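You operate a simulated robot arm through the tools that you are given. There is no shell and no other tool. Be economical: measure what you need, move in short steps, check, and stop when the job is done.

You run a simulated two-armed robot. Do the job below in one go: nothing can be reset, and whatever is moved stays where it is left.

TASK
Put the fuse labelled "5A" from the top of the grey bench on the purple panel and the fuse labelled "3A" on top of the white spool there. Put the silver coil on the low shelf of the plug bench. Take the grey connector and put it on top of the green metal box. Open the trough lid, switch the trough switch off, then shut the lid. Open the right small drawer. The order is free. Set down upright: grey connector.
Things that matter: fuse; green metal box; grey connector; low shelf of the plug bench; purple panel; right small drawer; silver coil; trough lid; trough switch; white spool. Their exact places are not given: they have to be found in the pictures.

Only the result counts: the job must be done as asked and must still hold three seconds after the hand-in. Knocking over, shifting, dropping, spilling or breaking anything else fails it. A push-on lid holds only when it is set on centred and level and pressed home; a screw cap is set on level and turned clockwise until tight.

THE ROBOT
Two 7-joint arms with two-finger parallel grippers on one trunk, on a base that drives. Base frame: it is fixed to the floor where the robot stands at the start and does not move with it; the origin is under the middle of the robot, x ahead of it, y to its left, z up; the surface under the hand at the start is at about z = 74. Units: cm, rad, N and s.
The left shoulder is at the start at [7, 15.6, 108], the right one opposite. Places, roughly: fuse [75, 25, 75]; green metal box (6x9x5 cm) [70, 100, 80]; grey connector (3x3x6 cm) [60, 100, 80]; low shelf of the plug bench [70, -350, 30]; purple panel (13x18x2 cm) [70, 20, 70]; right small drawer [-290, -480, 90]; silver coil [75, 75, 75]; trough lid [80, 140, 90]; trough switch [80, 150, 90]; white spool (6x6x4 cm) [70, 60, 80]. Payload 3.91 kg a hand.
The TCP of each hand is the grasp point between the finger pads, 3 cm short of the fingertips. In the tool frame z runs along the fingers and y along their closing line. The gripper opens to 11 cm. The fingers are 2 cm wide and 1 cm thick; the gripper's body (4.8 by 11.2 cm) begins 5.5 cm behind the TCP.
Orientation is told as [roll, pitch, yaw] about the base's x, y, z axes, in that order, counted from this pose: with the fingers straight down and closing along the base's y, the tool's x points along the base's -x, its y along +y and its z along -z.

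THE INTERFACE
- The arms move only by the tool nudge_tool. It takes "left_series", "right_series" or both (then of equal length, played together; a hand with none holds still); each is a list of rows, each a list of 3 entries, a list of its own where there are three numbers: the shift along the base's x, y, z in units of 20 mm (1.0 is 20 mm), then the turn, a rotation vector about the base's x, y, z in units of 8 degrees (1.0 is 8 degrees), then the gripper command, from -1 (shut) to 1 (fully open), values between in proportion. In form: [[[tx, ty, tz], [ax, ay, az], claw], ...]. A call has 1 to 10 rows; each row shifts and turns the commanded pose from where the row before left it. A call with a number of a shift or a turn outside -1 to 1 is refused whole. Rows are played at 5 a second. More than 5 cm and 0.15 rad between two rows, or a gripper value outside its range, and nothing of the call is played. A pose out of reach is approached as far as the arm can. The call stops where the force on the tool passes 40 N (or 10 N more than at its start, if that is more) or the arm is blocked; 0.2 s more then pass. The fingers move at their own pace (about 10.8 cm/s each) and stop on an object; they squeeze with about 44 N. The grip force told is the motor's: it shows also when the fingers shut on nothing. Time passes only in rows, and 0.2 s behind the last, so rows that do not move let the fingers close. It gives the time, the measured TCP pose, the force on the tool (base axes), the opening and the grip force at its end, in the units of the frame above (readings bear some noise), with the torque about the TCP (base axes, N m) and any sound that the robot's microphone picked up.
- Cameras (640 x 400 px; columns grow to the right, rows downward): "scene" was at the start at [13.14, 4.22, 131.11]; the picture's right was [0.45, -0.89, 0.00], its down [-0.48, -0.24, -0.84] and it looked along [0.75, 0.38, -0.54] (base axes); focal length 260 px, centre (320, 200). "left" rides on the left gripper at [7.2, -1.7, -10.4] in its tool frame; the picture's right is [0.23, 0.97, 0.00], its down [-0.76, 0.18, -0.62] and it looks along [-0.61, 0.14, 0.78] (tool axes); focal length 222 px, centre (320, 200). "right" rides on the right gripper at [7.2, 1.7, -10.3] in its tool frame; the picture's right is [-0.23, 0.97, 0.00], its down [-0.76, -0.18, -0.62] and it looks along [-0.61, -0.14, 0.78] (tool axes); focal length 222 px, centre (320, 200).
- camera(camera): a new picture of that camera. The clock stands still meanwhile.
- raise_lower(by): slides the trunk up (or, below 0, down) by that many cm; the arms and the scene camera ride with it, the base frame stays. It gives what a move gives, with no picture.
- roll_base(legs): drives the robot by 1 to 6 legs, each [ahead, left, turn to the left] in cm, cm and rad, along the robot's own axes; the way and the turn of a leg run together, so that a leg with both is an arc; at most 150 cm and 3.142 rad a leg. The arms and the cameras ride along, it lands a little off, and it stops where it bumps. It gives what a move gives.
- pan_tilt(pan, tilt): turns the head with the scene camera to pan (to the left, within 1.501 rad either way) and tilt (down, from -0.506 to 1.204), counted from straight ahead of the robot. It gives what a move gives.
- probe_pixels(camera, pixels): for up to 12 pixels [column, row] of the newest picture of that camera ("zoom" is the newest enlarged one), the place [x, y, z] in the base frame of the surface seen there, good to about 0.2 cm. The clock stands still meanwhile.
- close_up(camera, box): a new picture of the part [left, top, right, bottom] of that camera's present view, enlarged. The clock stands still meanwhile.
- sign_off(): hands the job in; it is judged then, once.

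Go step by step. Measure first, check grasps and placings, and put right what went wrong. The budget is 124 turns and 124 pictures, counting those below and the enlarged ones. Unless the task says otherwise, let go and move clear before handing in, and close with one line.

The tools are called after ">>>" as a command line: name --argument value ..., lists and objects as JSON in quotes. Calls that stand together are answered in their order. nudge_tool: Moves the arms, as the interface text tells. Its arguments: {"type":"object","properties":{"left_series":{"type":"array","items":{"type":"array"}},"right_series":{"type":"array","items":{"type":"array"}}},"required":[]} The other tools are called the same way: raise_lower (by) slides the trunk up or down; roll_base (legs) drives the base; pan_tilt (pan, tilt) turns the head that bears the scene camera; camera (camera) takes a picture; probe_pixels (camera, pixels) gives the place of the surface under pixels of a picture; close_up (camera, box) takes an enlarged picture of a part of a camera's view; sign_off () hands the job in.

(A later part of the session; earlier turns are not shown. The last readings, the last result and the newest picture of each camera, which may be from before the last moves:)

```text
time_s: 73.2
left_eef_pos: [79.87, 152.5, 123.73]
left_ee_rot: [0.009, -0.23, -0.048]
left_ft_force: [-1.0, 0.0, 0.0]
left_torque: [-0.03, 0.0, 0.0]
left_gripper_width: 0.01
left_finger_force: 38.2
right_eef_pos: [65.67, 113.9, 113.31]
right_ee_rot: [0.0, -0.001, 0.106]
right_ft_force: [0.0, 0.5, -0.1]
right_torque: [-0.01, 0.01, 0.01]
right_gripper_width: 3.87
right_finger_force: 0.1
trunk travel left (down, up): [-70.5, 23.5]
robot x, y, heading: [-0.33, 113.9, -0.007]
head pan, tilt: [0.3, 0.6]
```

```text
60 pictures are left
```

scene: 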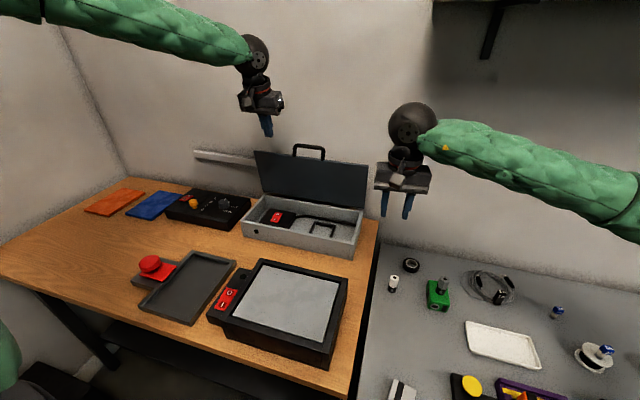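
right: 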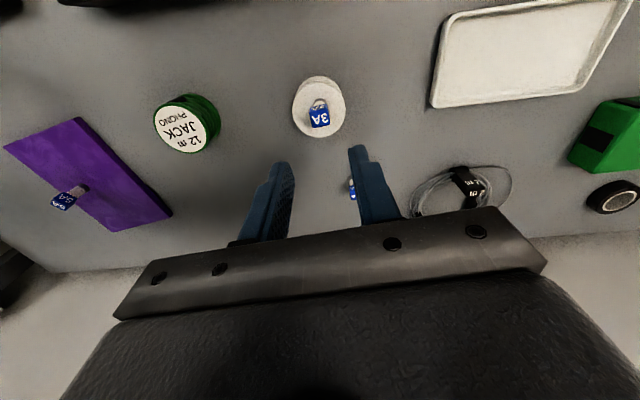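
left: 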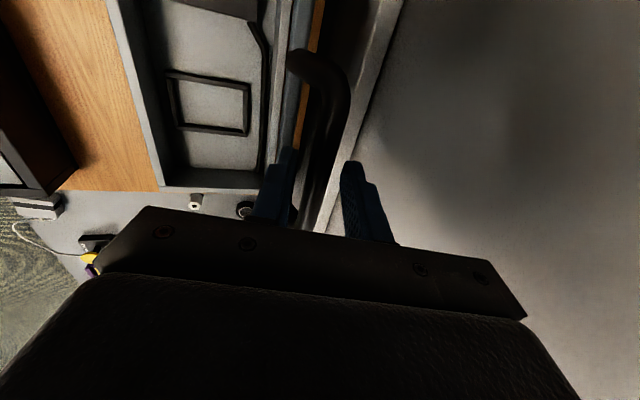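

Lid stays open. Moving above the O end of the rocker ([83.2,153.9]) and lowering with closed fingers.

>>> nudge_tool --left_series '[[[0.4, 0.2, -1], [0, 0, 0], -1], [[0.4, 0.2, -1], [0, 0, 0], -1], [[0.4, 0.2, -1], [0, 0, 0], -1], [[0.45, 0.1, -1], [0, 0, 0], -1], [[0, 0, -1], [0, 0, 0], -1], [[0, 0, -1], [0, 0, 0], -1], [[0, 0, -1], [0, 0, 0], -1], [[0, 0, -1], [0, 0, 0], -1], [[0, 0, -1], [0, 0, 0], -1], [[0, 0, -1], [0, 0, 0], -1]]'

>>> nudge_tool --left_series '[[[0, 0, -1], [0, 0, 0], -1], [[0, 0, -1], [0, 0, 0], -1], [[0, 0, -1], [0, 0, 0], -1], [[0, 0, -1], [0, 0, 0], -1], [[0, 0, -0.3], [0, 0, 0], -1]]'

>>> camera --camera "left"

>>> close_up --camera "scene" --box '[220, 130, 340, 250]'

```text
time_s: 75.4
left_eef_pos: [83.31, 153.98, 103.59]
left_ee_rot: [0.008, -0.227, -0.045]
left_ft_force: [-0.2, -0.1, -0.5]
left_torque: [0.0, 0.0, -0.03]
left_gripper_width: 0.0
left_finger_force: 37.2
right_eef_pos: [65.6, 113.82, 113.35]
right_ee_rot: [0.0, 0.001, 0.105]
right_ft_force: [-0.1, -0.4, -0.2]
right_torque: [0.0, -0.04, 0.0]
right_gripper_width: 3.84
right_finger_force: 0.1
trunk travel left (down, up): [-70.5, 23.5]
robot x, y, heading: [-0.1, 114.34, -0.008]
head pan, tilt: [0.3, 0.6]
```

```text
time_s: 76.6
left_eef_pos: [83.21, 153.84, 94.9]
left_ee_rot: [0.008, -0.229, -0.045]
left_ft_force: [-0.4, 0.9, 0.1]
left_torque: [-0.02, -0.06, -0.01]
left_gripper_width: 0.0
left_finger_force: 37.6
right_eef_pos: [65.69, 113.94, 113.25]
right_ee_rot: [-0.001, 0.0, 0.104]
right_ft_force: [-0.2, -0.6, 0.4]
right_torque: [0.02, 0.03, 0.01]
right_gripper_width: 3.86
right_finger_force: 0.0
trunk travel left (down, up): [-70.5, 23.5]
robot x, y, heading: [0.39, 114.18, -0.009]
head pan, tilt: [0.3, 0.6]
```

```text
59 pictures are left
```

left: 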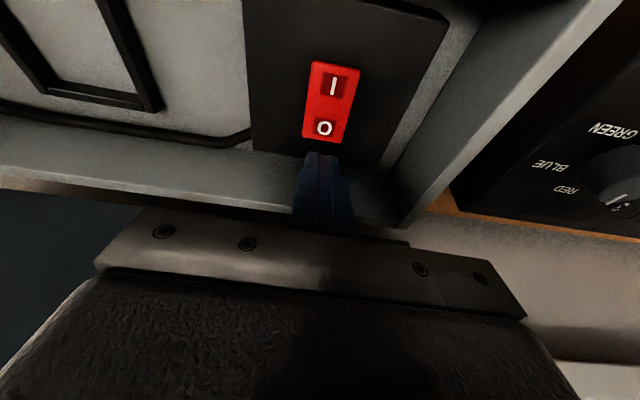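

```text
3.33 times, centred on (280, 190) of scene
```

zoom: 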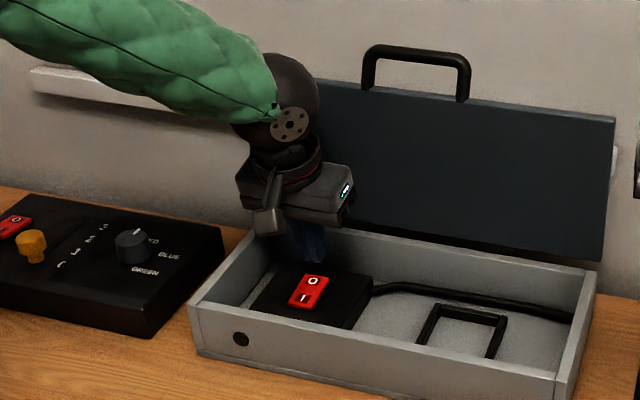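

Finger is slightly toward the far edge; I shift −0.4 cm in x and press down.

>>> nudge_tool --left_series '[[[-0.2, 0, -0.3], [0, 0, 0], -1], [[0, 0, -0.3], [0, 0, 0], -1], [[0, 0, -0.2], [0, 0, 0], -1], [[0, 0, -0.2], [0, 0, 0], -1], [[0, 0, -0.2], [0, 0, 0], -1], [[0, 0, -0.2], [0, 0, 0], -1]]'

>>> camera --camera "left"

```text
time_s: 78.0
left_eef_pos: [83.03, 153.95, 92.57]
left_ee_rot: [0.009, -0.231, -0.045]
left_ft_force: [-2.9, 2.2, 19.6]
left_torque: [0.06, 0.09, -0.05]
left_gripper_width: 0.01
left_finger_force: 37.2
right_eef_pos: [65.56, 113.91, 113.44]
right_ee_rot: [-0.001, -0.001, 0.104]
right_ft_force: [0.8, -0.2, -0.6]
right_torque: [0.01, 0.01, 0.02]
right_gripper_width: 3.84
right_finger_force: 0.0
trunk travel left (down, up): [-70.5, 23.5]
robot x, y, heading: [0.44, 113.69, -0.008]
head pan, tilt: [0.3, 0.6]
```

```text
57 pictures are left
```

left: 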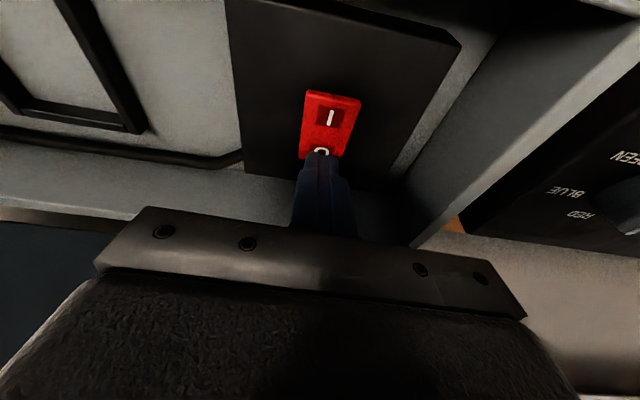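

Contact at 20 N, no click yet. Pressing further.

>>> nudge_tool --left_series '[[[0, 0, -0.15], [0, 0, 0], -1], [[0, 0, -0.15], [0, 0, 0], -1], [[0, 0, -0.15], [0, 0, 0], -1], [[0, 0, -0.15], [0, 0, 0], -1]]'

>>> nudge_tool --left_series '[[[0, 0, 1], [0, 0, 0], -1], [[0, 0, 1], [0, 0, 0], -1], [[0, 0, 1], [0, 0, 0], -1], [[-1, 0, 1], [0, 0, 0], -1], [[-1, 0, 1], [0, 0, 0], -1]]'

>>> close_up --camera "scene" --box '[240, 180, 320, 240]'

```text
time_s: 78.5
left_eef_pos: [83.14, 153.88, 92.43]
left_ee_rot: [0.008, -0.237, -0.048]
left_ft_force: [-5.8, -0.3, 22.3]
left_torque: [-0.01, 0.24, 0.0]
left_gripper_width: 0.02
left_finger_force: 37.9
right_eef_pos: [65.45, 114.0, 113.28]
right_ee_rot: [0.002, 0.0, 0.107]
right_ft_force: [0.2, -0.8, 0.2]
right_torque: [-0.03, 0.0, 0.02]
right_gripper_width: 3.86
right_finger_force: 0.0
trunk travel left (down, up): [-70.5, 23.5]
robot x, y, heading: [0.34, 114.05, -0.005]
head pan, tilt: [0.3, 0.6]
stopped in row 2 (left hand): the force on the tool passed its limit at 44 N (the readings are from after the stop); the commanded pose is now the measured one
```

```text
time_s: 79.7
left_eef_pos: [79.02, 153.99, 102.13]
left_ee_rot: [0.008, -0.235, -0.046]
left_ft_force: [-0.1, 0.4, -0.1]
left_torque: [0.03, -0.02, -0.01]
left_gripper_width: 0.01
left_finger_force: 37.3
right_eef_pos: [65.52, 113.9, 113.25]
right_ee_rot: [0.0, 0.001, 0.105]
right_ft_force: [-1.0, 0.4, -0.2]
right_torque: [0.02, -0.02, 0.02]
right_gripper_width: 3.85
right_finger_force: 0.0
trunk travel left (down, up): [-70.5, 23.5]
robot x, y, heading: [0.07, 113.83, -0.006]
head pan, tilt: [0.3, 0.6]
```

```text
6.67 times, centred on (280, 210) of scene
```

zoom: 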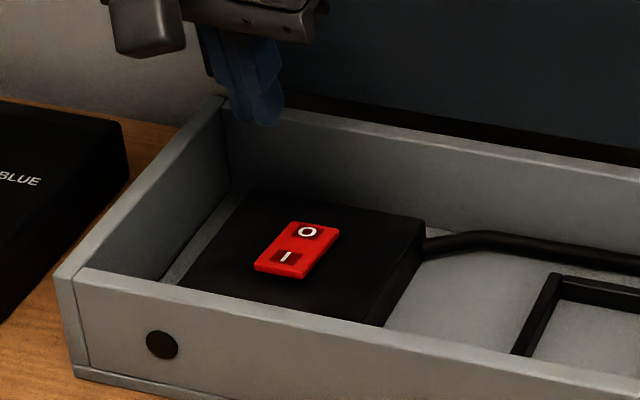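

The rocker's look changed: the O end is lower now. I verify by probing.

>>> probe_pixels --camera "zoom" --pixels '[[308, 232], [300, 224], [334, 233], [286, 258], [260, 266], [300, 274]]'

```text
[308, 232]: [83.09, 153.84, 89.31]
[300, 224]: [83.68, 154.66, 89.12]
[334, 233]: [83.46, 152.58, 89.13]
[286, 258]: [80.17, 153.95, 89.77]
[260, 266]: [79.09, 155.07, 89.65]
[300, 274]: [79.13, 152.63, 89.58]
```

Rocker is now off (O end 89.1, I end 89.6). To shut the lid I go back up, yaw to −90° and regrip the handle bar.

>>> nudge_tool --left_series '[[[0, 0, 1], [0, 0.85, 0], -1], [[0, 0, 1], [0, 0.85, 0], -1], [[0, 0, 1], [0, 0, -1], -1], [[0, 0, 1], [0, 0, -1], -1], [[0, -0.7, 1], [0, 0, -1], -0.5], [[0, -0.7, 1], [0, 0, -1], -0.3], [[0, -0.7, 1], [0, 0, -1], -0.3], [[0, -0.7, 1], [0, 0, -1], -0.3], [[0, -0.7, 1], [0, 0, -1], -0.3], [[0, -0.7, 1], [0, 0, -1], -0.3]]'

>>> nudge_tool --left_series '[[[0, -0.7, 0.6], [0, 0, -1], -0.3], [[0.8, -0.6, 0], [0, 0, -1], -0.3], [[0.9, 0, 0], [0, 0, -0.9], -0.3], [[0.9, 0, 0], [0, -0.8, 0], -0.3], [[0.9, 0, 0], [0, -0.8, 0], -0.3], [[0.9, 0, 0], [0, 0, 0], -0.3], [[0.9, 0, 0], [0, 0, 0], -0.3]]'

>>> camera --camera "left"

>>> close_up --camera "scene" --box '[240, 90, 380, 200]'

```text
time_s: 81.9
left_eef_pos: [79.2, 145.56, 122.37]
left_ee_rot: [-0.002, 0.003, -1.164]
left_ft_force: [0.3, 0.1, 0.1]
left_torque: [-0.01, -0.04, 0.03]
left_gripper_width: 3.84
left_finger_force: 0.0
right_eef_pos: [65.69, 113.96, 113.37]
right_ee_rot: [0.0, -0.001, 0.104]
right_ft_force: [-0.5, 0.0, 0.8]
right_torque: [0.0, -0.03, 0.0]
right_gripper_width: 3.85
right_finger_force: 0.0
trunk travel left (down, up): [-70.5, 23.5]
robot x, y, heading: [0.17, 114.06, -0.004]
head pan, tilt: [0.3, 0.6]
```

```text
time_s: 83.5
left_eef_pos: [89.95, 143.15, 123.24]
left_ee_rot: [0.221, 0.002, -1.566]
left_ft_force: [0.7, 0.7, -0.5]
left_torque: [0.03, 0.03, -0.01]
left_gripper_width: 3.87
left_finger_force: 0.0
right_eef_pos: [65.63, 113.89, 113.23]
right_ee_rot: [0.0, 0.0, 0.107]
right_ft_force: [-0.4, 0.8, -0.1]
right_torque: [0.01, 0.01, -0.02]
right_gripper_width: 3.86
right_finger_force: 0.0
trunk travel left (down, up): [-70.5, 23.5]
robot x, y, heading: [0.14, 113.94, -0.003]
head pan, tilt: [0.3, 0.6]
```

```text
55 pictures are left
```

left: 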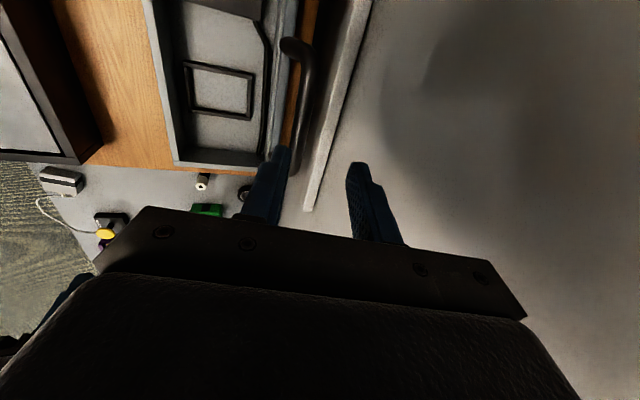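

```text
3.64 times, centred on (310, 145) of scene
```

zoom: 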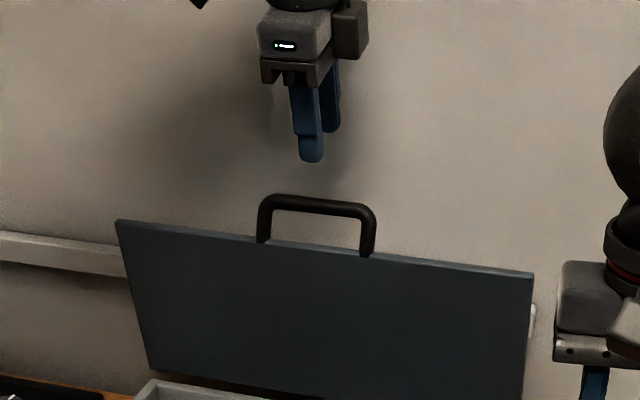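

Probing the bar to centre the descent.

>>> probe_pixels --camera "zoom" --pixels '[[300, 201], [330, 206], [318, 270], [330, 330]]'

>>> probe_pixels --camera "left" --pixels '[[303, 95], [298, 140], [290, 42]]'

```text
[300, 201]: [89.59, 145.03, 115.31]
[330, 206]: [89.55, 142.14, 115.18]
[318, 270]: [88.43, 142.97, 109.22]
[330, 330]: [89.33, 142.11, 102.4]
```

```text
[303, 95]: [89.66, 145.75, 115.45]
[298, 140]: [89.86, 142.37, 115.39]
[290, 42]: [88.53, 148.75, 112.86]
```

Bar at [89.8,143,115]. Descending and gripping it.

>>> nudge_tool --left_series '[[[-0.1, 0, -1], [0, 0, 0], -0.3], [[0, 0, -1], [0, 0, 0], -0.3], [[0, 0, -1], [0, 0, 0], -0.3], [[0, 0, -0.8], [0, 0, 0], -0.3], [[0, 0, 0], [0, 0, 0], -0.6], [[0, 0, 0], [0, 0, 0], -1], [[0, 0, 0], [0, 0, 0], -1]]'

>>> close_up --camera "scene" --box '[240, 90, 380, 200]'

```text
time_s: 85.1
left_eef_pos: [89.7, 143.03, 115.65]
left_ee_rot: [0.22, 0.0, -1.566]
left_ft_force: [-1.2, -0.7, -3.6]
left_torque: [-0.09, 0.09, 0.16]
left_gripper_width: 1.35
left_finger_force: 44.6
right_eef_pos: [65.75, 114.01, 113.3]
right_ee_rot: [0.001, 0.001, 0.105]
right_ft_force: [-0.5, 0.2, 0.5]
right_torque: [-0.01, 0.02, 0.0]
right_gripper_width: 3.85
right_finger_force: 0.1
trunk travel left (down, up): [-70.5, 23.5]
robot x, y, heading: [0.04, 114.04, -0.01]
head pan, tilt: [0.3, 0.6]
```

```text
3.64 times, centred on (310, 145) of scene
```

zoom: 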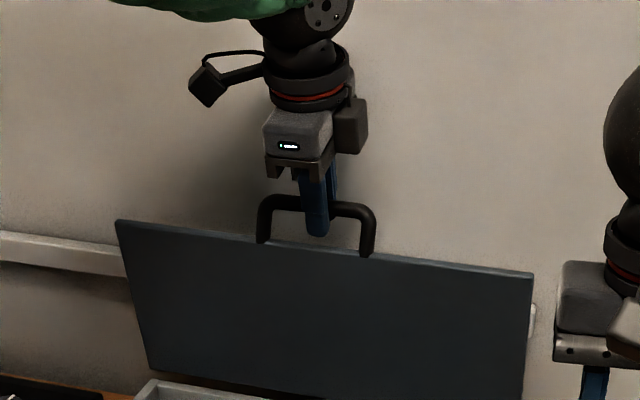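

Gripped. Closing along the reverse arc, first half.

>>> nudge_tool --left_series '[[[-0.955, 0, -0.075], [0, 0, 0], -1], [[-0.945, 0, -0.16], [0, 0, 0], -1], [[-0.93, 0, -0.24], [0, 0, 0], -1], [[-0.905, 0, -0.32], [0, 0, 0], -1], [[-0.875, 0, -0.4], [0, 0, 0], -1], [[-0.835, 0, -0.47], [0, 0, 0], -1], [[-0.79, 0, -0.545], [0, 0, 0], -1], [[-0.74, 0, -0.61], [0, 0, 0], -1], [[-0.7, 0, -0.685], [0, -0.55, 0], -1], [[-0.645, 0, -0.74], [0, -0.55, 0], -1]]'

>>> camera --camera "scene"

```text
time_s: 87.3
left_eef_pos: [72.88, 142.91, 107.13]
left_ee_rot: [0.373, 0.002, -1.564]
left_ft_force: [1.3, -3.8, -1.5]
left_torque: [1.1, 0.01, 0.07]
left_gripper_width: 1.34
left_finger_force: 45.0
right_eef_pos: [65.75, 113.88, 113.26]
right_ee_rot: [0.0, 0.001, 0.104]
right_ft_force: [0.2, -0.5, -0.3]
right_torque: [-0.01, -0.01, -0.01]
right_gripper_width: 3.84
right_finger_force: 0.0
trunk travel left (down, up): [-70.5, 23.5]
robot x, y, heading: [0.43, 114.03, -0.003]
head pan, tilt: [0.3, 0.6]
```

```text
52 pictures are left
```

scene: 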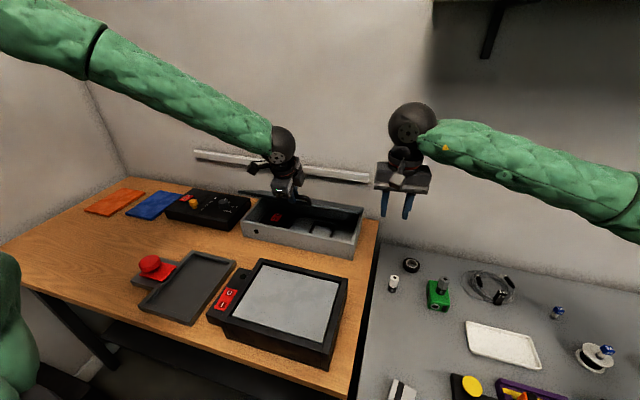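

Smooth, low force. Second half to shut.

>>> nudge_tool --left_series '[[[-0.575, 0, -0.79], [0, -0.55, 0], -1], [[-0.505, 0, -0.835], [0, -0.55, 0], -1], [[-0.435, 0, -0.875], [0, -0.55, 0], -1], [[-0.355, 0, -0.91], [0, -0.55, 0], -1], [[-0.28, 0, -0.935], [0, -0.55, 0], -1], [[-0.195, 0, -0.955], [0, -0.55, 0], -1], [[-0.07, 0, -0.5], [0, -0.3, 0], -1], [[0, 0, -0.15], [0, 0, 0], -1]]'

>>> close_up --camera "scene" --box '[220, 150, 380, 270]'

```text
time_s: 89.1
left_eef_pos: [68.19, 142.82, 95.63]
left_ee_rot: [0.881, -0.002, -1.566]
left_ft_force: [-1.3, 12.6, 22.2]
left_torque: [-0.06, -0.39, -0.69]
left_gripper_width: 1.34
left_finger_force: 44.4
right_eef_pos: [65.58, 114.0, 113.35]
right_ee_rot: [0.001, -0.001, 0.102]
right_ft_force: [-0.1, -0.3, 0.1]
right_torque: [-0.01, 0.02, 0.0]
right_gripper_width: 3.83
right_finger_force: 0.0
trunk travel left (down, up): [-70.5, 23.5]
robot x, y, heading: [0.24, 114.28, -0.004]
head pan, tilt: [0.3, 0.6]
```

```text
3.33 times, centred on (300, 210) of scene
```

zoom: 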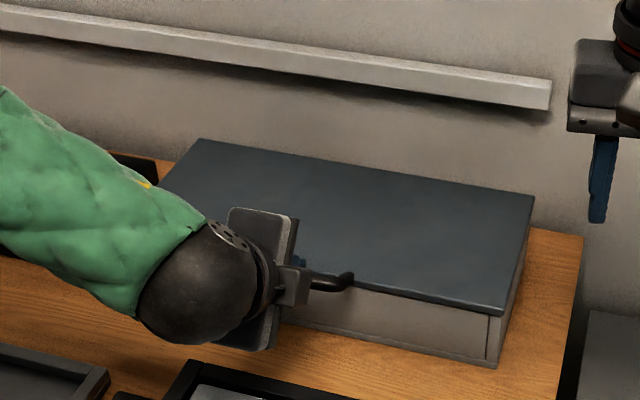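

Lid is shut (22 N seating). Release to a modest opening and back out along the tool axis, then up.

>>> nudge_tool --left_series '[[[0, 0, 0], [0, 0, 0], -0.5], [[0, 0, 0], [0, 0, 0], 0], [[0, 0, 0], [0, 0, 0], 0], [[-0.77, 0, 0.64], [0, 0, 0], 0], [[-0.77, 0, 0.64], [0, 0, 0], 0], [[-0.77, 0, 0.64], [0, 0, 0], 0], [[0, 0, 1], [0, 0, 0], 0], [[0, 0, 1], [0, 0, 0], 0], [[0, 0, 1], [0, 0, 0], 0], [[0, 0, 1], [0, 0, 0], 0]]'

>>> close_up --camera "scene" --box '[220, 150, 380, 270]'

>>> pan_tilt --pan -0.45 --tilt 0.6

>>> close_up --camera "scene" --box '[0, 80, 320, 280]'

```text
time_s: 91.3
left_eef_pos: [63.48, 142.98, 107.36]
left_ee_rot: [0.879, 0.0, -1.565]
left_ft_force: [0.9, -0.3, 0.4]
left_torque: [0.0, 0.03, 0.04]
left_gripper_width: 5.5
left_finger_force: 0.0
right_eef_pos: [65.51, 113.9, 113.34]
right_ee_rot: [0.001, -0.001, 0.105]
right_ft_force: [-0.7, 0.7, 0.0]
right_torque: [0.02, -0.04, 0.0]
right_gripper_width: 3.87
right_finger_force: 0.2
trunk travel left (down, up): [-70.5, 23.5]
robot x, y, heading: [-0.09, 113.76, -0.013]
head pan, tilt: [0.3, 0.6]
```

```text
3.33 times, centred on (300, 210) of scene
```

zoom: 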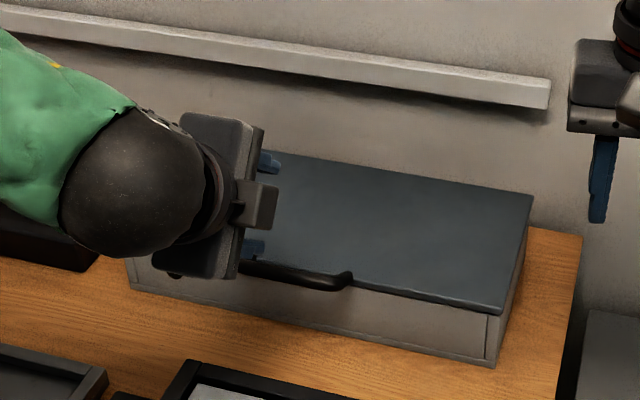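

```text
time_s: 92.4
left_eef_pos: [63.5, 142.84, 107.25]
left_ee_rot: [0.876, -0.002, -1.567]
left_ft_force: [0.3, -0.1, 0.1]
left_torque: [0.01, 0.01, 0.02]
left_gripper_width: 5.5
left_finger_force: 0.0
right_eef_pos: [65.83, 114.0, 113.31]
right_ee_rot: [0.0, 0.001, 0.106]
right_ft_force: [-0.1, 0.2, 0.2]
right_torque: [0.01, 0.02, 0.03]
right_gripper_width: 3.87
right_finger_force: 0.1
trunk travel left (down, up): [-70.5, 23.5]
robot x, y, heading: [0.23, 114.21, -0.007]
head pan, tilt: [-0.45, 0.6]
```

```text
2.00 times, centred on (160, 180) of scene
```

zoom: 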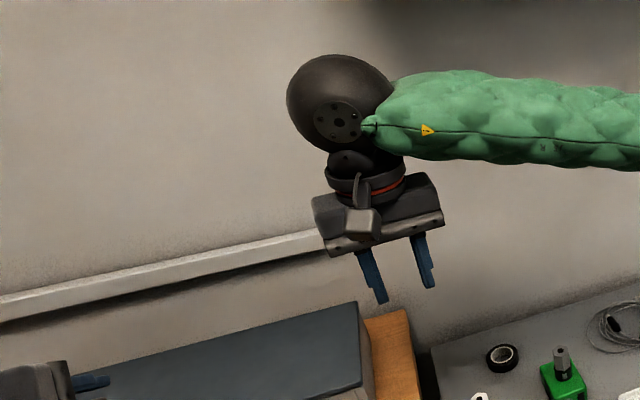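

Lid is shut. Next the silver coil (tag around [78.2,77.5,80]); I use the right hand with a forward tilt so it can later reach under the bench. Moving toward it while tilting.

>>> nudge_tool --right_series '[[[0, -1, 0], [0, -0.6, 0], 0], [[0, -1, 0], [0, -0.6, 0], 0], [[0, -1, 0], [0, -0.6, 0], 0], [[0, -1, 0], [0, -0.6, 0], 0], [[0, -1, 0], [0, -0.6, 0], 0], [[0, -1, 0], [0, -0.6, 0], 0], [[0, -1, 0], [0, -0.6, 0], 0], [[0, -1, 0], [0, -0.6, 0], 0], [[0, -1, 0], [0, -0.6, 0], 0], [[0, -1, 0], [0, -0.6, 0], 0]]' --left_series '[[[-0.5, 0, 0.5], [0, 0, 0], 0], [[-0.5, 0, 0.5], [0, 0, 0], 0], [[-0.5, 0, 0.5], [0, 0, 0], 0], [[-0.5, 0, 0.5], [0, 0, 0], 0], [[-0.5, 0, 0.5], [0, 0, 0], 0], [[-0.5, 0, 0.5], [0, 0, 0], 0], [[-0.5, 0, 0.5], [0, 0, 0], 0], [[-0.5, 0, 0.5], [0, 0, 0], 0], [[-0.5, 0, 0.5], [0, 0, 0], 0], [[-0.5, 0, 0.5], [0, 0, 0], 0]]'

>>> nudge_tool --right_series '[[[0, -1, -0.5], [0, 0, 0], 0], [[0, -1, -0.5], [0, 0, 0], 0], [[0, -1, -0.5], [0, 0, 0], 0], [[0, -1, -0.5], [0, 0, 0], 0], [[0, -1, -0.5], [0, 0, 0], 0], [[0, -1, -0.5], [0, 0, 0], 0], [[0, -1, -0.5], [0, 0, 0], 0], [[0, -1, -0.5], [0, 0, 0], 0]]'

>>> camera --camera "right"

>>> camera --camera "scene"

```text
time_s: 94.6
left_eef_pos: [60.88, 143.8, 117.36]
left_ee_rot: [0.876, -0.001, -1.565]
left_ft_force: [-0.1, -0.5, 0.2]
left_torque: [0.04, 0.03, 0.01]
left_gripper_width: 5.51
left_finger_force: 0.1
left hand out of reach, approached as far as the arm can: row 3, 4, 5, 6, 7, 8, 9, 10
right_eef_pos: [65.5, 93.98, 113.16]
right_ee_rot: [-0.115, -0.833, 0.155]
right_ft_force: [-0.5, -0.1, 1.0]
right_torque: [0.03, -0.01, 0.03]
right_gripper_width: 5.51
right_finger_force: 0.0
trunk travel left (down, up): [-70.5, 23.5]
robot x, y, heading: [0.01, 113.68, -0.005]
head pan, tilt: [-0.45, 0.6]
```

```text
time_s: 96.4
left_eef_pos: [60.99, 143.89, 117.33]
left_ee_rot: [0.873, -0.003, -1.566]
left_ft_force: [-0.2, -0.2, 0.5]
left_torque: [-0.03, 0.01, -0.01]
left_gripper_width: 5.49
left_finger_force: 0.1
right_eef_pos: [65.63, 78.1, 105.21]
right_ee_rot: [-0.115, -0.832, 0.155]
right_ft_force: [0.4, 0.4, -0.5]
right_torque: [0.02, 0.02, -0.01]
right_gripper_width: 5.5
right_finger_force: 0.1
trunk travel left (down, up): [-70.5, 23.5]
robot x, y, heading: [0.17, 114.12, -0.004]
head pan, tilt: [-0.45, 0.6]
```

```text
48 pictures are left
```

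right: 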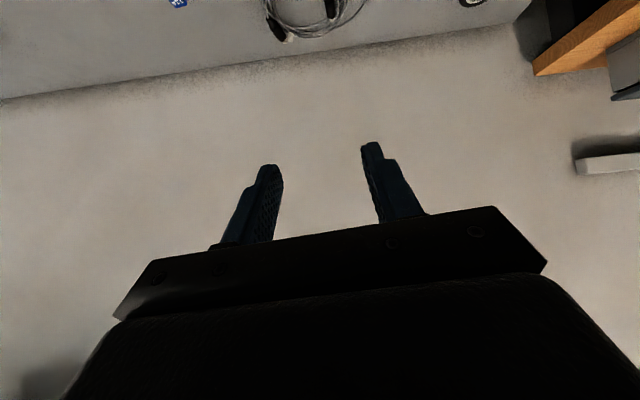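

```text
47 pictures are left
```

scene: 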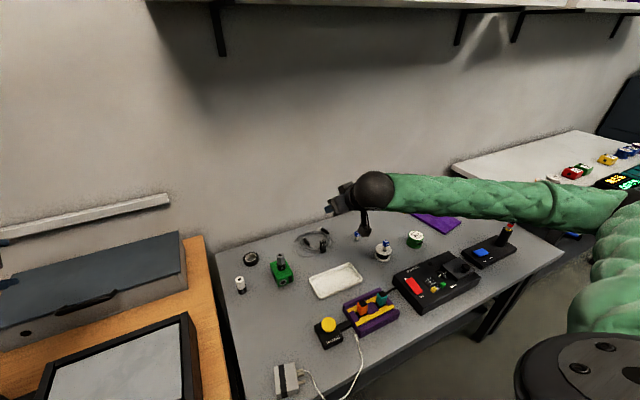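

Coil at (313,242) in the scene. Enlarging it.

>>> close_up --camera "scene" --box '[288, 222, 352, 262]'

```text
10.00 times, centred on (320, 242) of scene
```

zoom: 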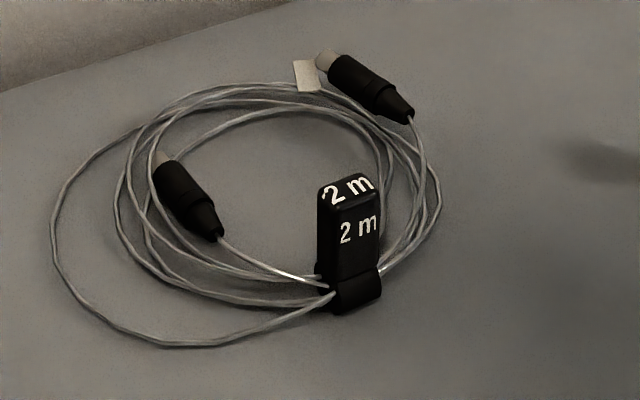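

The tag is a graspable upright block. Probing its faces.

>>> probe_pixels --camera "zoom" --pixels '[[324, 198], [368, 190], [335, 176], [358, 176], [350, 230], [330, 240], [372, 240], [360, 295], [335, 210], [374, 205]]'

```text
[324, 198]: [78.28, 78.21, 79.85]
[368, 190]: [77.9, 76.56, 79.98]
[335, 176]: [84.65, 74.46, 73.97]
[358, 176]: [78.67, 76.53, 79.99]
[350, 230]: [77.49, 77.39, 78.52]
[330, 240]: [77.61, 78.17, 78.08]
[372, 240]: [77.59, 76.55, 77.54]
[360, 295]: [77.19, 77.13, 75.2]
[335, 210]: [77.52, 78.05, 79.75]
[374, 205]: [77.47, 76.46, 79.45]
```

Tag spans x 77.5–78.8, y 76.4–78.3, z up to 80. Going to a pre-grasp at [71.8,77.4,84.4] with yaw corrected.

>>> nudge_tool --right_series '[[[0, -0.2, -1], [0.55, 0, -0.5], -0.1], [[0, -0.15, -1], [0, 0, 0], -0.1], [[0.3, 0, -1], [0, 0, 0], -0.1], [[0.4, 0, -1], [0, 0, 0], -0.1], [[0.4, 0, -1], [0, 0, 0], -0.1], [[0.4, 0, -1], [0, 0, 0], -0.1], [[0.4, 0, -1], [0, 0, 0], -0.1], [[0.4, 0, -1], [0, 0, 0], -0.1], [[0.4, 0, -1], [0, 0, 0], -0.1], [[0.4, 0, -1], [0, 0, 0], -0.1]]'

>>> camera --camera "right"

>>> camera --camera "scene"

```text
time_s: 98.6
left_eef_pos: [60.99, 143.8, 117.25]
left_ee_rot: [0.874, -0.001, -1.568]
left_ft_force: [-0.7, 0.3, 0.4]
left_torque: [0.0, -0.04, 0.02]
left_gripper_width: 5.49
left_finger_force: 0.0
right_eef_pos: [71.85, 77.06, 85.23]
right_ee_rot: [-0.002, -0.836, 0.002]
right_ft_force: [0.2, -0.1, 0.3]
right_torque: [-0.01, 0.01, 0.0]
right_gripper_width: 4.96
right_finger_force: 0.0
trunk travel left (down, up): [-70.5, 23.5]
robot x, y, heading: [0.29, 114.25, -0.009]
head pan, tilt: [-0.45, 0.6]
```

```text
45 pictures are left
```

right: 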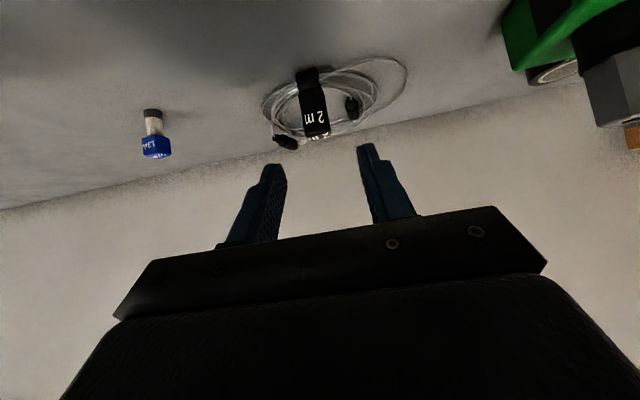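

```text
44 pictures are left
```

scene: 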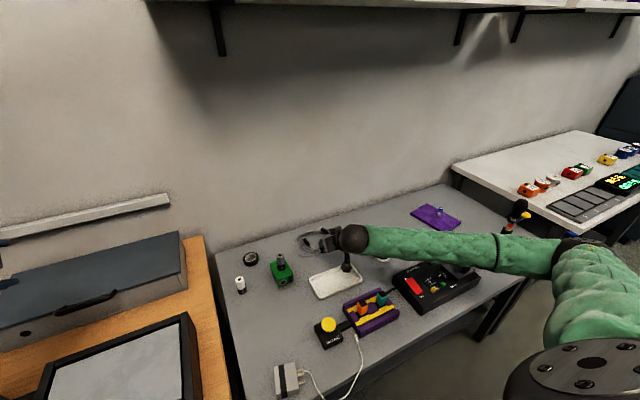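

The forearm passes over the spool; I check its underside height at (400,258), (450,265), (520,270) against the fuse top (z 82.6).

>>> probe_pixels --camera "scene" --pixels '[[385, 252], [400, 256], [450, 263], [520, 272], [385, 230], [450, 236], [347, 266], [353, 240], [388, 259]]'

```text
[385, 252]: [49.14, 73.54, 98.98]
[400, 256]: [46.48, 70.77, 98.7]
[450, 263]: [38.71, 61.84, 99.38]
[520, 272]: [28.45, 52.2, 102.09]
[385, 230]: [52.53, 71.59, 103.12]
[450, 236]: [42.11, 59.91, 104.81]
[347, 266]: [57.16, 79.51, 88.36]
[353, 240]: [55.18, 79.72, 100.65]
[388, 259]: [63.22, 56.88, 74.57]
```

Forearm is at z≈98+, clear. Probing the tag in the right view.

>>> probe_pixels --camera "right" --pixels '[[304, 115], [325, 112], [314, 105], [310, 134], [326, 132], [300, 85], [316, 85]]'

```text
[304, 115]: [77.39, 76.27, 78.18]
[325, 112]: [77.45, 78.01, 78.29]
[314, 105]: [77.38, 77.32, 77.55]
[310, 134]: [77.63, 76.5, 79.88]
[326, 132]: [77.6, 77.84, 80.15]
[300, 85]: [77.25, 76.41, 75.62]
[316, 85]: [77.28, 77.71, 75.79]
```

Tag centre y≈77.2, aligned. Moving in to [77.8,77.2,78.9] and closing.

>>> nudge_tool --right_series '[[[0.75, 0.02, -0.79], [0, 0, 0], -0.1], [[0.75, 0.02, -0.79], [0, 0, 0], -0.1], [[0.75, 0.02, -0.79], [0, 0, 0], -0.1], [[0.73, 0, -0.79], [0, 0, 0], -0.1], [[0, 0, 0], [0, 0, 0], -0.4], [[0, 0, 0], [0, 0, 0], -1], [[0, 0, 0], [0, 0, 0], -1], [[0, 0, 0], [0, 0, 0], -1]]'

>>> camera --camera "right"

```text
time_s: 100.4
left_eef_pos: [61.03, 143.76, 117.33]
left_ee_rot: [0.874, -0.002, -1.567]
left_ft_force: [-0.6, -0.6, 0.1]
left_torque: [0.03, 0.0, 0.01]
left_gripper_width: 5.49
left_finger_force: 0.0
right_eef_pos: [77.72, 77.5, 79.06]
right_ee_rot: [-0.003, -0.836, 0.001]
right_ft_force: [-0.1, 0.4, 1.0]
right_torque: [0.13, -0.09, -0.01]
right_gripper_width: 2.16
right_finger_force: 44.5
trunk travel left (down, up): [-70.5, 23.5]
robot x, y, heading: [0.41, 114.1, -0.006]
head pan, tilt: [-0.45, 0.6]
```

```text
43 pictures are left
```

right: 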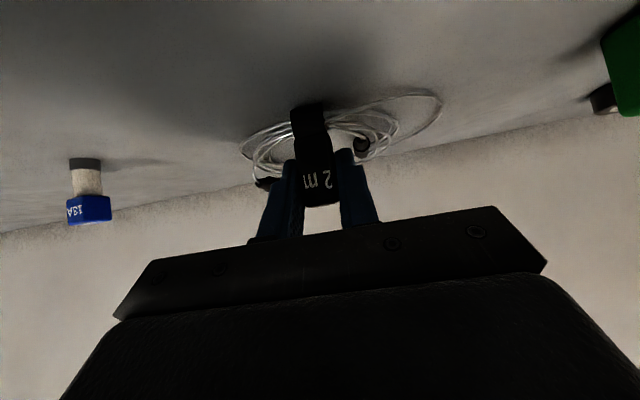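

Tag gripped (2.16 cm). Lifting 20 cm straight up.

>>> nudge_tool --right_series '[[[0, 0, 0.5], [0, 0, 0], -1], [[0, 0, 1], [0, 0, 0], -1], [[0, 0, 1], [0, 0, 0], -1], [[0, 0, 1], [0, 0, 0], -1], [[0, 0, 1], [0, 0, 0], -1], [[0, 0, 1], [0, 0, 0], -1], [[0, 0, 1], [0, 0, 0], -1], [[0, 0, 1], [0, 0, 0], -1], [[0, 0, 1], [0, 0, 0], -1], [[0, 0, 1], [0, 0, 0], -1]]'

>>> nudge_tool --right_series '[[[-0.6, -0.7, 1], [0, 0, 0], -1], [[-0.6, -0.7, 1], [0, 0, 0], -1], [[-0.6, -0.7, 1], [0, 0, 0], -1], [[-0.6, -0.7, 1], [0, 0, 0], -1], [[-0.6, -0.7, 0.5], [0, 0, 0], -1], [[-0.6, -0.7, 0], [0, 0, 0], -1], [[-0.6, -0.7, 0], [0, 0, 0], -1], [[-0.6, -0.7, 0], [0, 0, 0], -1]]'

>>> camera --camera "scene"

```text
time_s: 102.6
left_eef_pos: [61.02, 143.91, 117.23]
left_ee_rot: [0.874, -0.002, -1.567]
left_ft_force: [0.2, -0.1, 0.3]
left_torque: [-0.02, -0.05, 0.04]
left_gripper_width: 5.49
left_finger_force: 0.0
right_eef_pos: [77.69, 77.64, 97.95]
right_ee_rot: [-0.001, -0.838, 0.002]
right_ft_force: [-0.7, 0.1, -1.1]
right_torque: [0.03, 0.1, 0.02]
right_gripper_width: 2.14
right_finger_force: 43.5
trunk travel left (down, up): [-70.5, 23.5]
robot x, y, heading: [0.66, 113.74, -0.007]
head pan, tilt: [-0.45, 0.6]
```

```text
time_s: 104.4
left_eef_pos: [60.92, 143.94, 117.36]
left_ee_rot: [0.875, -0.002, -1.565]
left_ft_force: [0.5, 0.1, 1.0]
left_torque: [0.02, 0.01, 0.0]
left_gripper_width: 5.49
left_finger_force: 0.0
right_eef_pos: [68.26, 66.24, 107.01]
right_ee_rot: [-0.003, -0.836, 0.001]
right_ft_force: [-0.3, 0.1, -1.3]
right_torque: [0.04, 0.08, 0.0]
right_gripper_width: 2.16
right_finger_force: 43.9
trunk travel left (down, up): [-70.5, 23.5]
robot x, y, heading: [0.24, 113.7, -0.007]
head pan, tilt: [-0.45, 0.6]
```

```text
42 pictures are left
```

scene: 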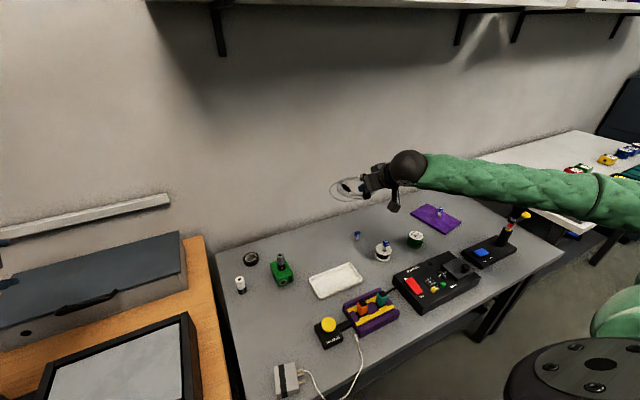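

Coil held. I raise the trunk 10, back away 35 cm, and look right along the room before driving.

>>> raise_lower --by 10

>>> roll_base --legs '[[-35, 0, 0]]'

>>> pan_tilt --pan -1.35 --tilt 0.4

>>> camera --camera "scene"

```text
time_s: 105.7
left_eef_pos: [60.87, 143.85, 127.33]
left_ee_rot: [0.874, -0.001, -1.567]
left_ft_force: [-0.7, -0.8, 0.2]
left_torque: [-0.01, -0.02, -0.01]
left_gripper_width: 5.45
left_finger_force: 0.1
right_eef_pos: [68.39, 66.13, 116.81]
right_ee_rot: [-0.002, -0.836, 0.0]
right_ft_force: [0.2, 0.2, -2.3]
right_torque: [-0.01, 0.08, 0.0]
right_gripper_width: 2.14
right_finger_force: 44.6
trunk travel left (down, up): [-80.5, 13.5]
robot x, y, heading: [0.58, 114.39, -0.011]
head pan, tilt: [-0.45, 0.6]
```

```text
time_s: 108.0
left_eef_pos: [24.92, 144.31, 127.34]
left_ee_rot: [0.874, -0.002, -1.565]
left_ft_force: [-0.5, 1.2, -0.1]
left_torque: [0.01, -0.02, -0.02]
left_gripper_width: 5.5
left_finger_force: 0.0
right_eef_pos: [32.42, 66.57, 116.89]
right_ee_rot: [-0.001, -0.837, 0.003]
right_ft_force: [0.4, 0.0, -0.8]
right_torque: [-0.03, 0.08, 0.0]
right_gripper_width: 2.18
right_finger_force: 44.4
trunk travel left (down, up): [-80.5, 13.5]
robot x, y, heading: [-35.57, 114.42, -0.001]
head pan, tilt: [-0.45, 0.6]
```

```text
time_s: 109.2
left_eef_pos: [24.72, 144.16, 127.34]
left_ee_rot: [0.872, -0.002, -1.564]
left_ft_force: [0.1, 0.4, 0.4]
left_torque: [0.0, 0.02, 0.02]
left_gripper_width: 5.52
left_finger_force: 0.1
right_eef_pos: [32.44, 66.56, 116.88]
right_ee_rot: [-0.001, -0.838, 0.004]
right_ft_force: [0.9, -0.1, -1.1]
right_torque: [-0.02, 0.11, 0.0]
right_gripper_width: 2.13
right_finger_force: 44.2
trunk travel left (down, up): [-80.5, 13.5]
robot x, y, heading: [-35.73, 114.3, -0.002]
head pan, tilt: [-1.349, 0.4]
```

```text
41 pictures are left
```

scene: 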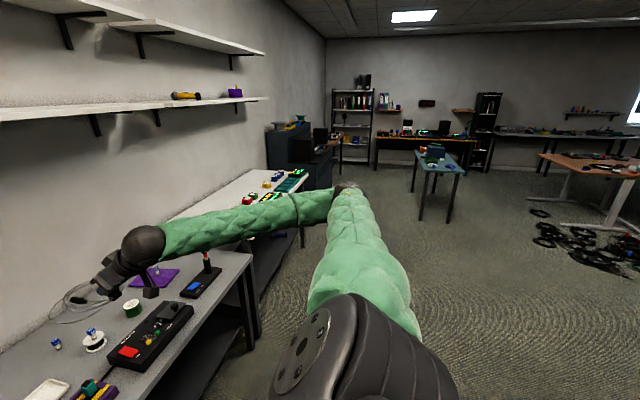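

I probe what lies ahead: dark furniture (290,145), (320,180), table (435,170), floor spots along x≈-35.

>>> close_up --camera "scene" --box '[240, 60, 500, 230]'

>>> probe_pixels --camera "scene" --pixels '[[290, 150], [325, 175], [300, 175], [420, 195], [435, 158], [350, 130], [420, 140], [330, 150], [345, 175], [400, 250], [480, 130], [350, 165]]'

```text
2.35 times, centred on (370, 145) of scene
```

zoom: 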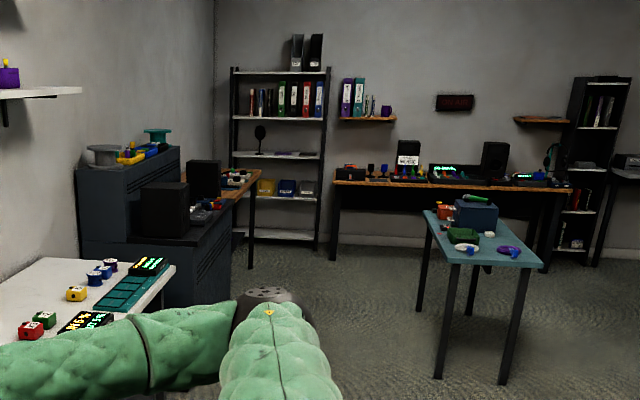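

```text
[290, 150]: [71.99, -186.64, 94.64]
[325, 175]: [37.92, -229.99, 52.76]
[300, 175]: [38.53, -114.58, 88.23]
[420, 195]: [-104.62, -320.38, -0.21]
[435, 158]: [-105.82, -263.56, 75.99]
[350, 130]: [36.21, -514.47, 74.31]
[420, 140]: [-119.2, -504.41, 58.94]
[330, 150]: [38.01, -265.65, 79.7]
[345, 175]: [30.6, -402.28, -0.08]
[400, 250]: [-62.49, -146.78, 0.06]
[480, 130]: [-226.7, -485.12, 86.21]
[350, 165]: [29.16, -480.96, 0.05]
```

Dark cabinet occupies y −187…−270 from x≥38; beyond is a wooden bench — likely the plug bench. The lane at x≈−35 is clear. Driving 300 cm right, then look.

>>> roll_base --legs '[[0, -150, 0], [0, -150, 0]]'

>>> pan_tilt --pan -0.95 --tilt 0.5

>>> camera --camera "scene"

```text
time_s: 123.7
left_eef_pos: [22.54, -156.47, 127.42]
left_ee_rot: [0.876, 0.001, -1.562]
left_ft_force: [1.5, 0.9, 0.2]
left_torque: [-0.01, -0.01, 0.0]
left_gripper_width: 5.49
left_finger_force: 0.1
right_eef_pos: [30.03, -234.13, 116.93]
right_ee_rot: [-0.001, -0.836, 0.003]
right_ft_force: [0.2, -0.7, -1.2]
right_torque: [-0.01, 0.1, 0.0]
right_gripper_width: 2.17
right_finger_force: 43.5
trunk travel left (down, up): [-80.5, 13.5]
robot x, y, heading: [-37.77, -186.49, -0.005]
head pan, tilt: [-1.349, 0.4]
```

```text
time_s: 124.6
left_eef_pos: [22.62, -156.31, 127.31]
left_ee_rot: [0.873, -0.001, -1.566]
left_ft_force: [-0.5, 0.6, 0.3]
left_torque: [-0.01, 0.0, 0.01]
left_gripper_width: 5.52
left_finger_force: 0.1
right_eef_pos: [30.05, -234.13, 116.86]
right_ee_rot: [0.0, -0.84, 0.002]
right_ft_force: [-1.1, 0.0, -2.0]
right_torque: [0.0, 0.09, 0.01]
right_gripper_width: 2.17
right_finger_force: 43.8
trunk travel left (down, up): [-80.5, 13.5]
robot x, y, heading: [-38.51, -186.26, -0.005]
head pan, tilt: [-0.949, 0.499]
```

```text
39 pictures are left
```

scene: 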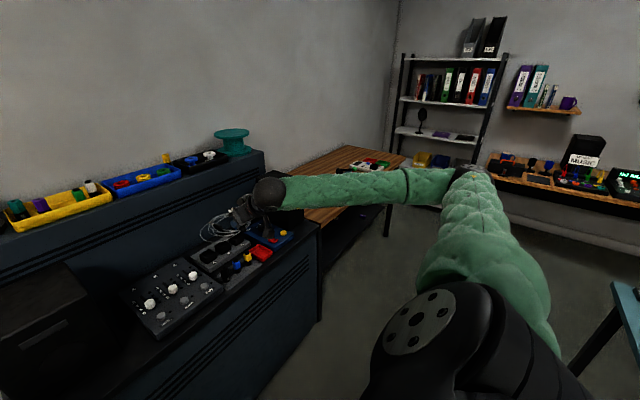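

The wooden bench with a lower shelf lies ahead at y≈−275 onward. Driving another 148 cm right, then looking at it.

>>> roll_base --legs '[[0, -148, 0]]'

>>> pan_tilt --pan 0.15 --tilt 0.75

>>> camera --camera "scene"

```text
time_s: 131.8
left_eef_pos: [20.61, -304.39, 127.39]
left_ee_rot: [0.873, -0.003, -1.591]
left_ft_force: [-0.3, 0.3, 0.0]
left_torque: [0.03, 0.03, 0.02]
left_gripper_width: 5.5
left_finger_force: 0.1
right_eef_pos: [26.06, -382.2, 116.95]
right_ee_rot: [-0.001, -0.837, -0.023]
right_ft_force: [-0.3, -0.3, -1.8]
right_torque: [0.04, 0.07, -0.03]
right_gripper_width: 2.15
right_finger_force: 43.9
trunk travel left (down, up): [-80.5, 13.5]
robot x, y, heading: [-40.83, -332.88, -0.033]
head pan, tilt: [-0.949, 0.499]
```

```text
time_s: 133.2
left_eef_pos: [20.59, -304.46, 127.39]
left_ee_rot: [0.874, -0.002, -1.591]
left_ft_force: [0.1, 0.0, 0.2]
left_torque: [-0.01, 0.01, 0.01]
left_gripper_width: 5.51
left_finger_force: 0.1
right_eef_pos: [25.99, -382.26, 116.93]
right_ee_rot: [-0.001, -0.838, -0.023]
right_ft_force: [0.8, 0.4, -1.7]
right_torque: [-0.02, 0.07, -0.02]
right_gripper_width: 2.16
right_finger_force: 43.8
trunk travel left (down, up): [-80.5, 13.5]
robot x, y, heading: [-41.01, -332.43, -0.026]
head pan, tilt: [0.15, 0.75]
```

```text
38 pictures are left
```

scene: 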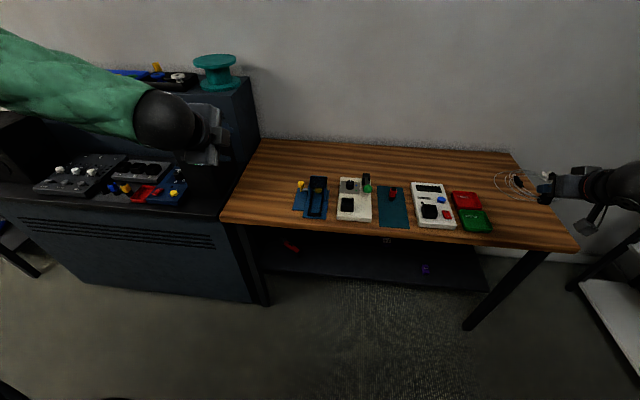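

The plug bench with its low black shelf is in front. Probing shelf height, front edge and items.

>>> probe_pixels --camera "scene" --pixels '[[350, 262], [350, 275], [440, 280], [470, 285], [300, 262], [390, 252], [290, 246], [425, 268], [400, 240], [250, 222], [570, 250], [265, 300]]'

>>> close_up --camera "scene" --box '[240, 210, 520, 340]'

```text
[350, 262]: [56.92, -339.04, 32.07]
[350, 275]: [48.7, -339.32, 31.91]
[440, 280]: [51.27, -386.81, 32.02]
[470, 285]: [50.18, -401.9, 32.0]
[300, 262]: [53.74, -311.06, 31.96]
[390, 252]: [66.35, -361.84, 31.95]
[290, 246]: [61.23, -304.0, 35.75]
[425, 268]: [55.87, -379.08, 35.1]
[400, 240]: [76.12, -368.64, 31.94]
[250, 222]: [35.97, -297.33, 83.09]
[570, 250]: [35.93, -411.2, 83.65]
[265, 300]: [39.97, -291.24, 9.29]
```

```text
2.29 times, centred on (380, 275) of scene
```

zoom: 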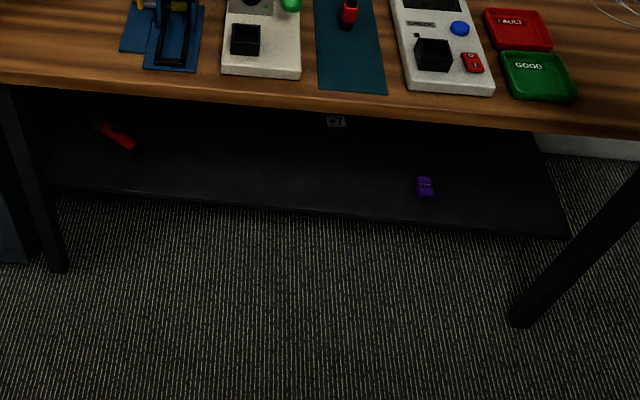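

Shelf is at z=32, front x≈47; bench top front x≈36, z 83. I'll tuck both arms back, then drive left 44 to use the free part near y≈−335, lower the trunk and go in under the top.

>>> probe_pixels --camera "zoom" --pixels '[[335, 122], [138, 148], [100, 125], [418, 185], [230, 150], [280, 140], [200, 130], [30, 160]]'

>>> nudge_tool --left_series '[[[-1, 0, 0], [0, 0.65, 0], -0.5], [[-1, 0, 0], [0, 0.65, 0], -0.5], [[-1, 0, 0], [0, 0.65, 0], -0.5], [[-1, 0, 0], [0, 0.65, 0], -0.5], [[-1, 0, 0], [0, 0.65, 0], -0.5], [[-1, 0, 0], [0, 0.65, 0], -0.5], [[-1, 0, 0], [0, 0.65, 0], -0.5], [[-0.8, 0, 0], [0, 0.65, 0], -0.5], [[-0.8, 0, 0], [0, 0.6, 0], -0.5], [[-0.8, 0, 0], [0, 0.4, 0], -0.5]]' --right_series '[[[-0.7, 0, 0], [0, 0, 0], -1], [[-0.7, 0, 0], [0, 0, 0], -1], [[-0.7, 0, 0], [0, 0, 0], -1], [[-0.7, 0, 0], [0, 0, 0], -1], [[-0.7, 0, 0], [0, 0, 0], -1], [[-0.7, 0, 0], [0, 0, 0], -1], [[-0.7, 0, 0], [0, 0, 0], -1], [[-0.7, 0, 0], [0, 0, 0], -1], [[-0.7, 0, 0], [0, 0, 0], -1], [[-0.7, 0, 0], [0, 0, 0], -1]]'

>>> roll_base --legs '[[0, 44, 0.028]]'

>>> camera --camera "scene"

```text
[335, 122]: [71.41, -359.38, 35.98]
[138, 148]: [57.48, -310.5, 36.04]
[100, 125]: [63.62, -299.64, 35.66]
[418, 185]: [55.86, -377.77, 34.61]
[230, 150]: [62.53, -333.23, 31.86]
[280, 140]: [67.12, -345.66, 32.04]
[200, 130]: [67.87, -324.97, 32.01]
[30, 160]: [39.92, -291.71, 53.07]
```

```text
time_s: 135.4
left_eef_pos: [4.65, -304.16, 127.97]
left_ee_rot: [0.005, -0.017, -1.582]
left_ft_force: [0.0, -0.1, 0.3]
left_torque: [0.02, 0.01, 0.0]
left_gripper_width: 2.74
left_finger_force: 0.0
left hand out of reach, approached as far as the arm can: row 1, 2, 3, 4, 6, 10
right_eef_pos: [11.88, -382.2, 117.02]
right_ee_rot: [0.0, -0.838, -0.025]
right_ft_force: [0.4, 0.6, 0.3]
right_torque: [-0.01, 0.08, -0.05]
right_gripper_width: 2.15
right_finger_force: 43.6
trunk travel left (down, up): [-80.5, 13.5]
robot x, y, heading: [-41.21, -332.47, -0.031]
head pan, tilt: [0.15, 0.75]
```

```text
time_s: 138.0
left_eef_pos: [3.79, -258.44, 127.93]
left_ee_rot: [0.006, -0.017, -1.538]
left_ft_force: [-0.6, -0.3, 0.1]
left_torque: [-0.01, -0.01, 0.01]
left_gripper_width: 2.75
left_finger_force: 0.0
right_eef_pos: [14.39, -336.18, 116.83]
right_ee_rot: [0.0, -0.837, 0.021]
right_ft_force: [-0.1, 0.5, -1.8]
right_torque: [0.02, 0.08, -0.01]
right_gripper_width: 2.14
right_finger_force: 43.9
trunk travel left (down, up): [-80.5, 13.5]
robot x, y, heading: [-40.46, -288.8, 0.015]
head pan, tilt: [0.15, 0.75]
```

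```text
36 pictures are left
```

scene: 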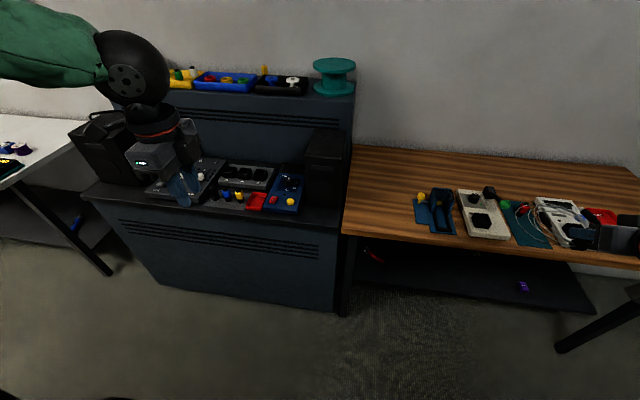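

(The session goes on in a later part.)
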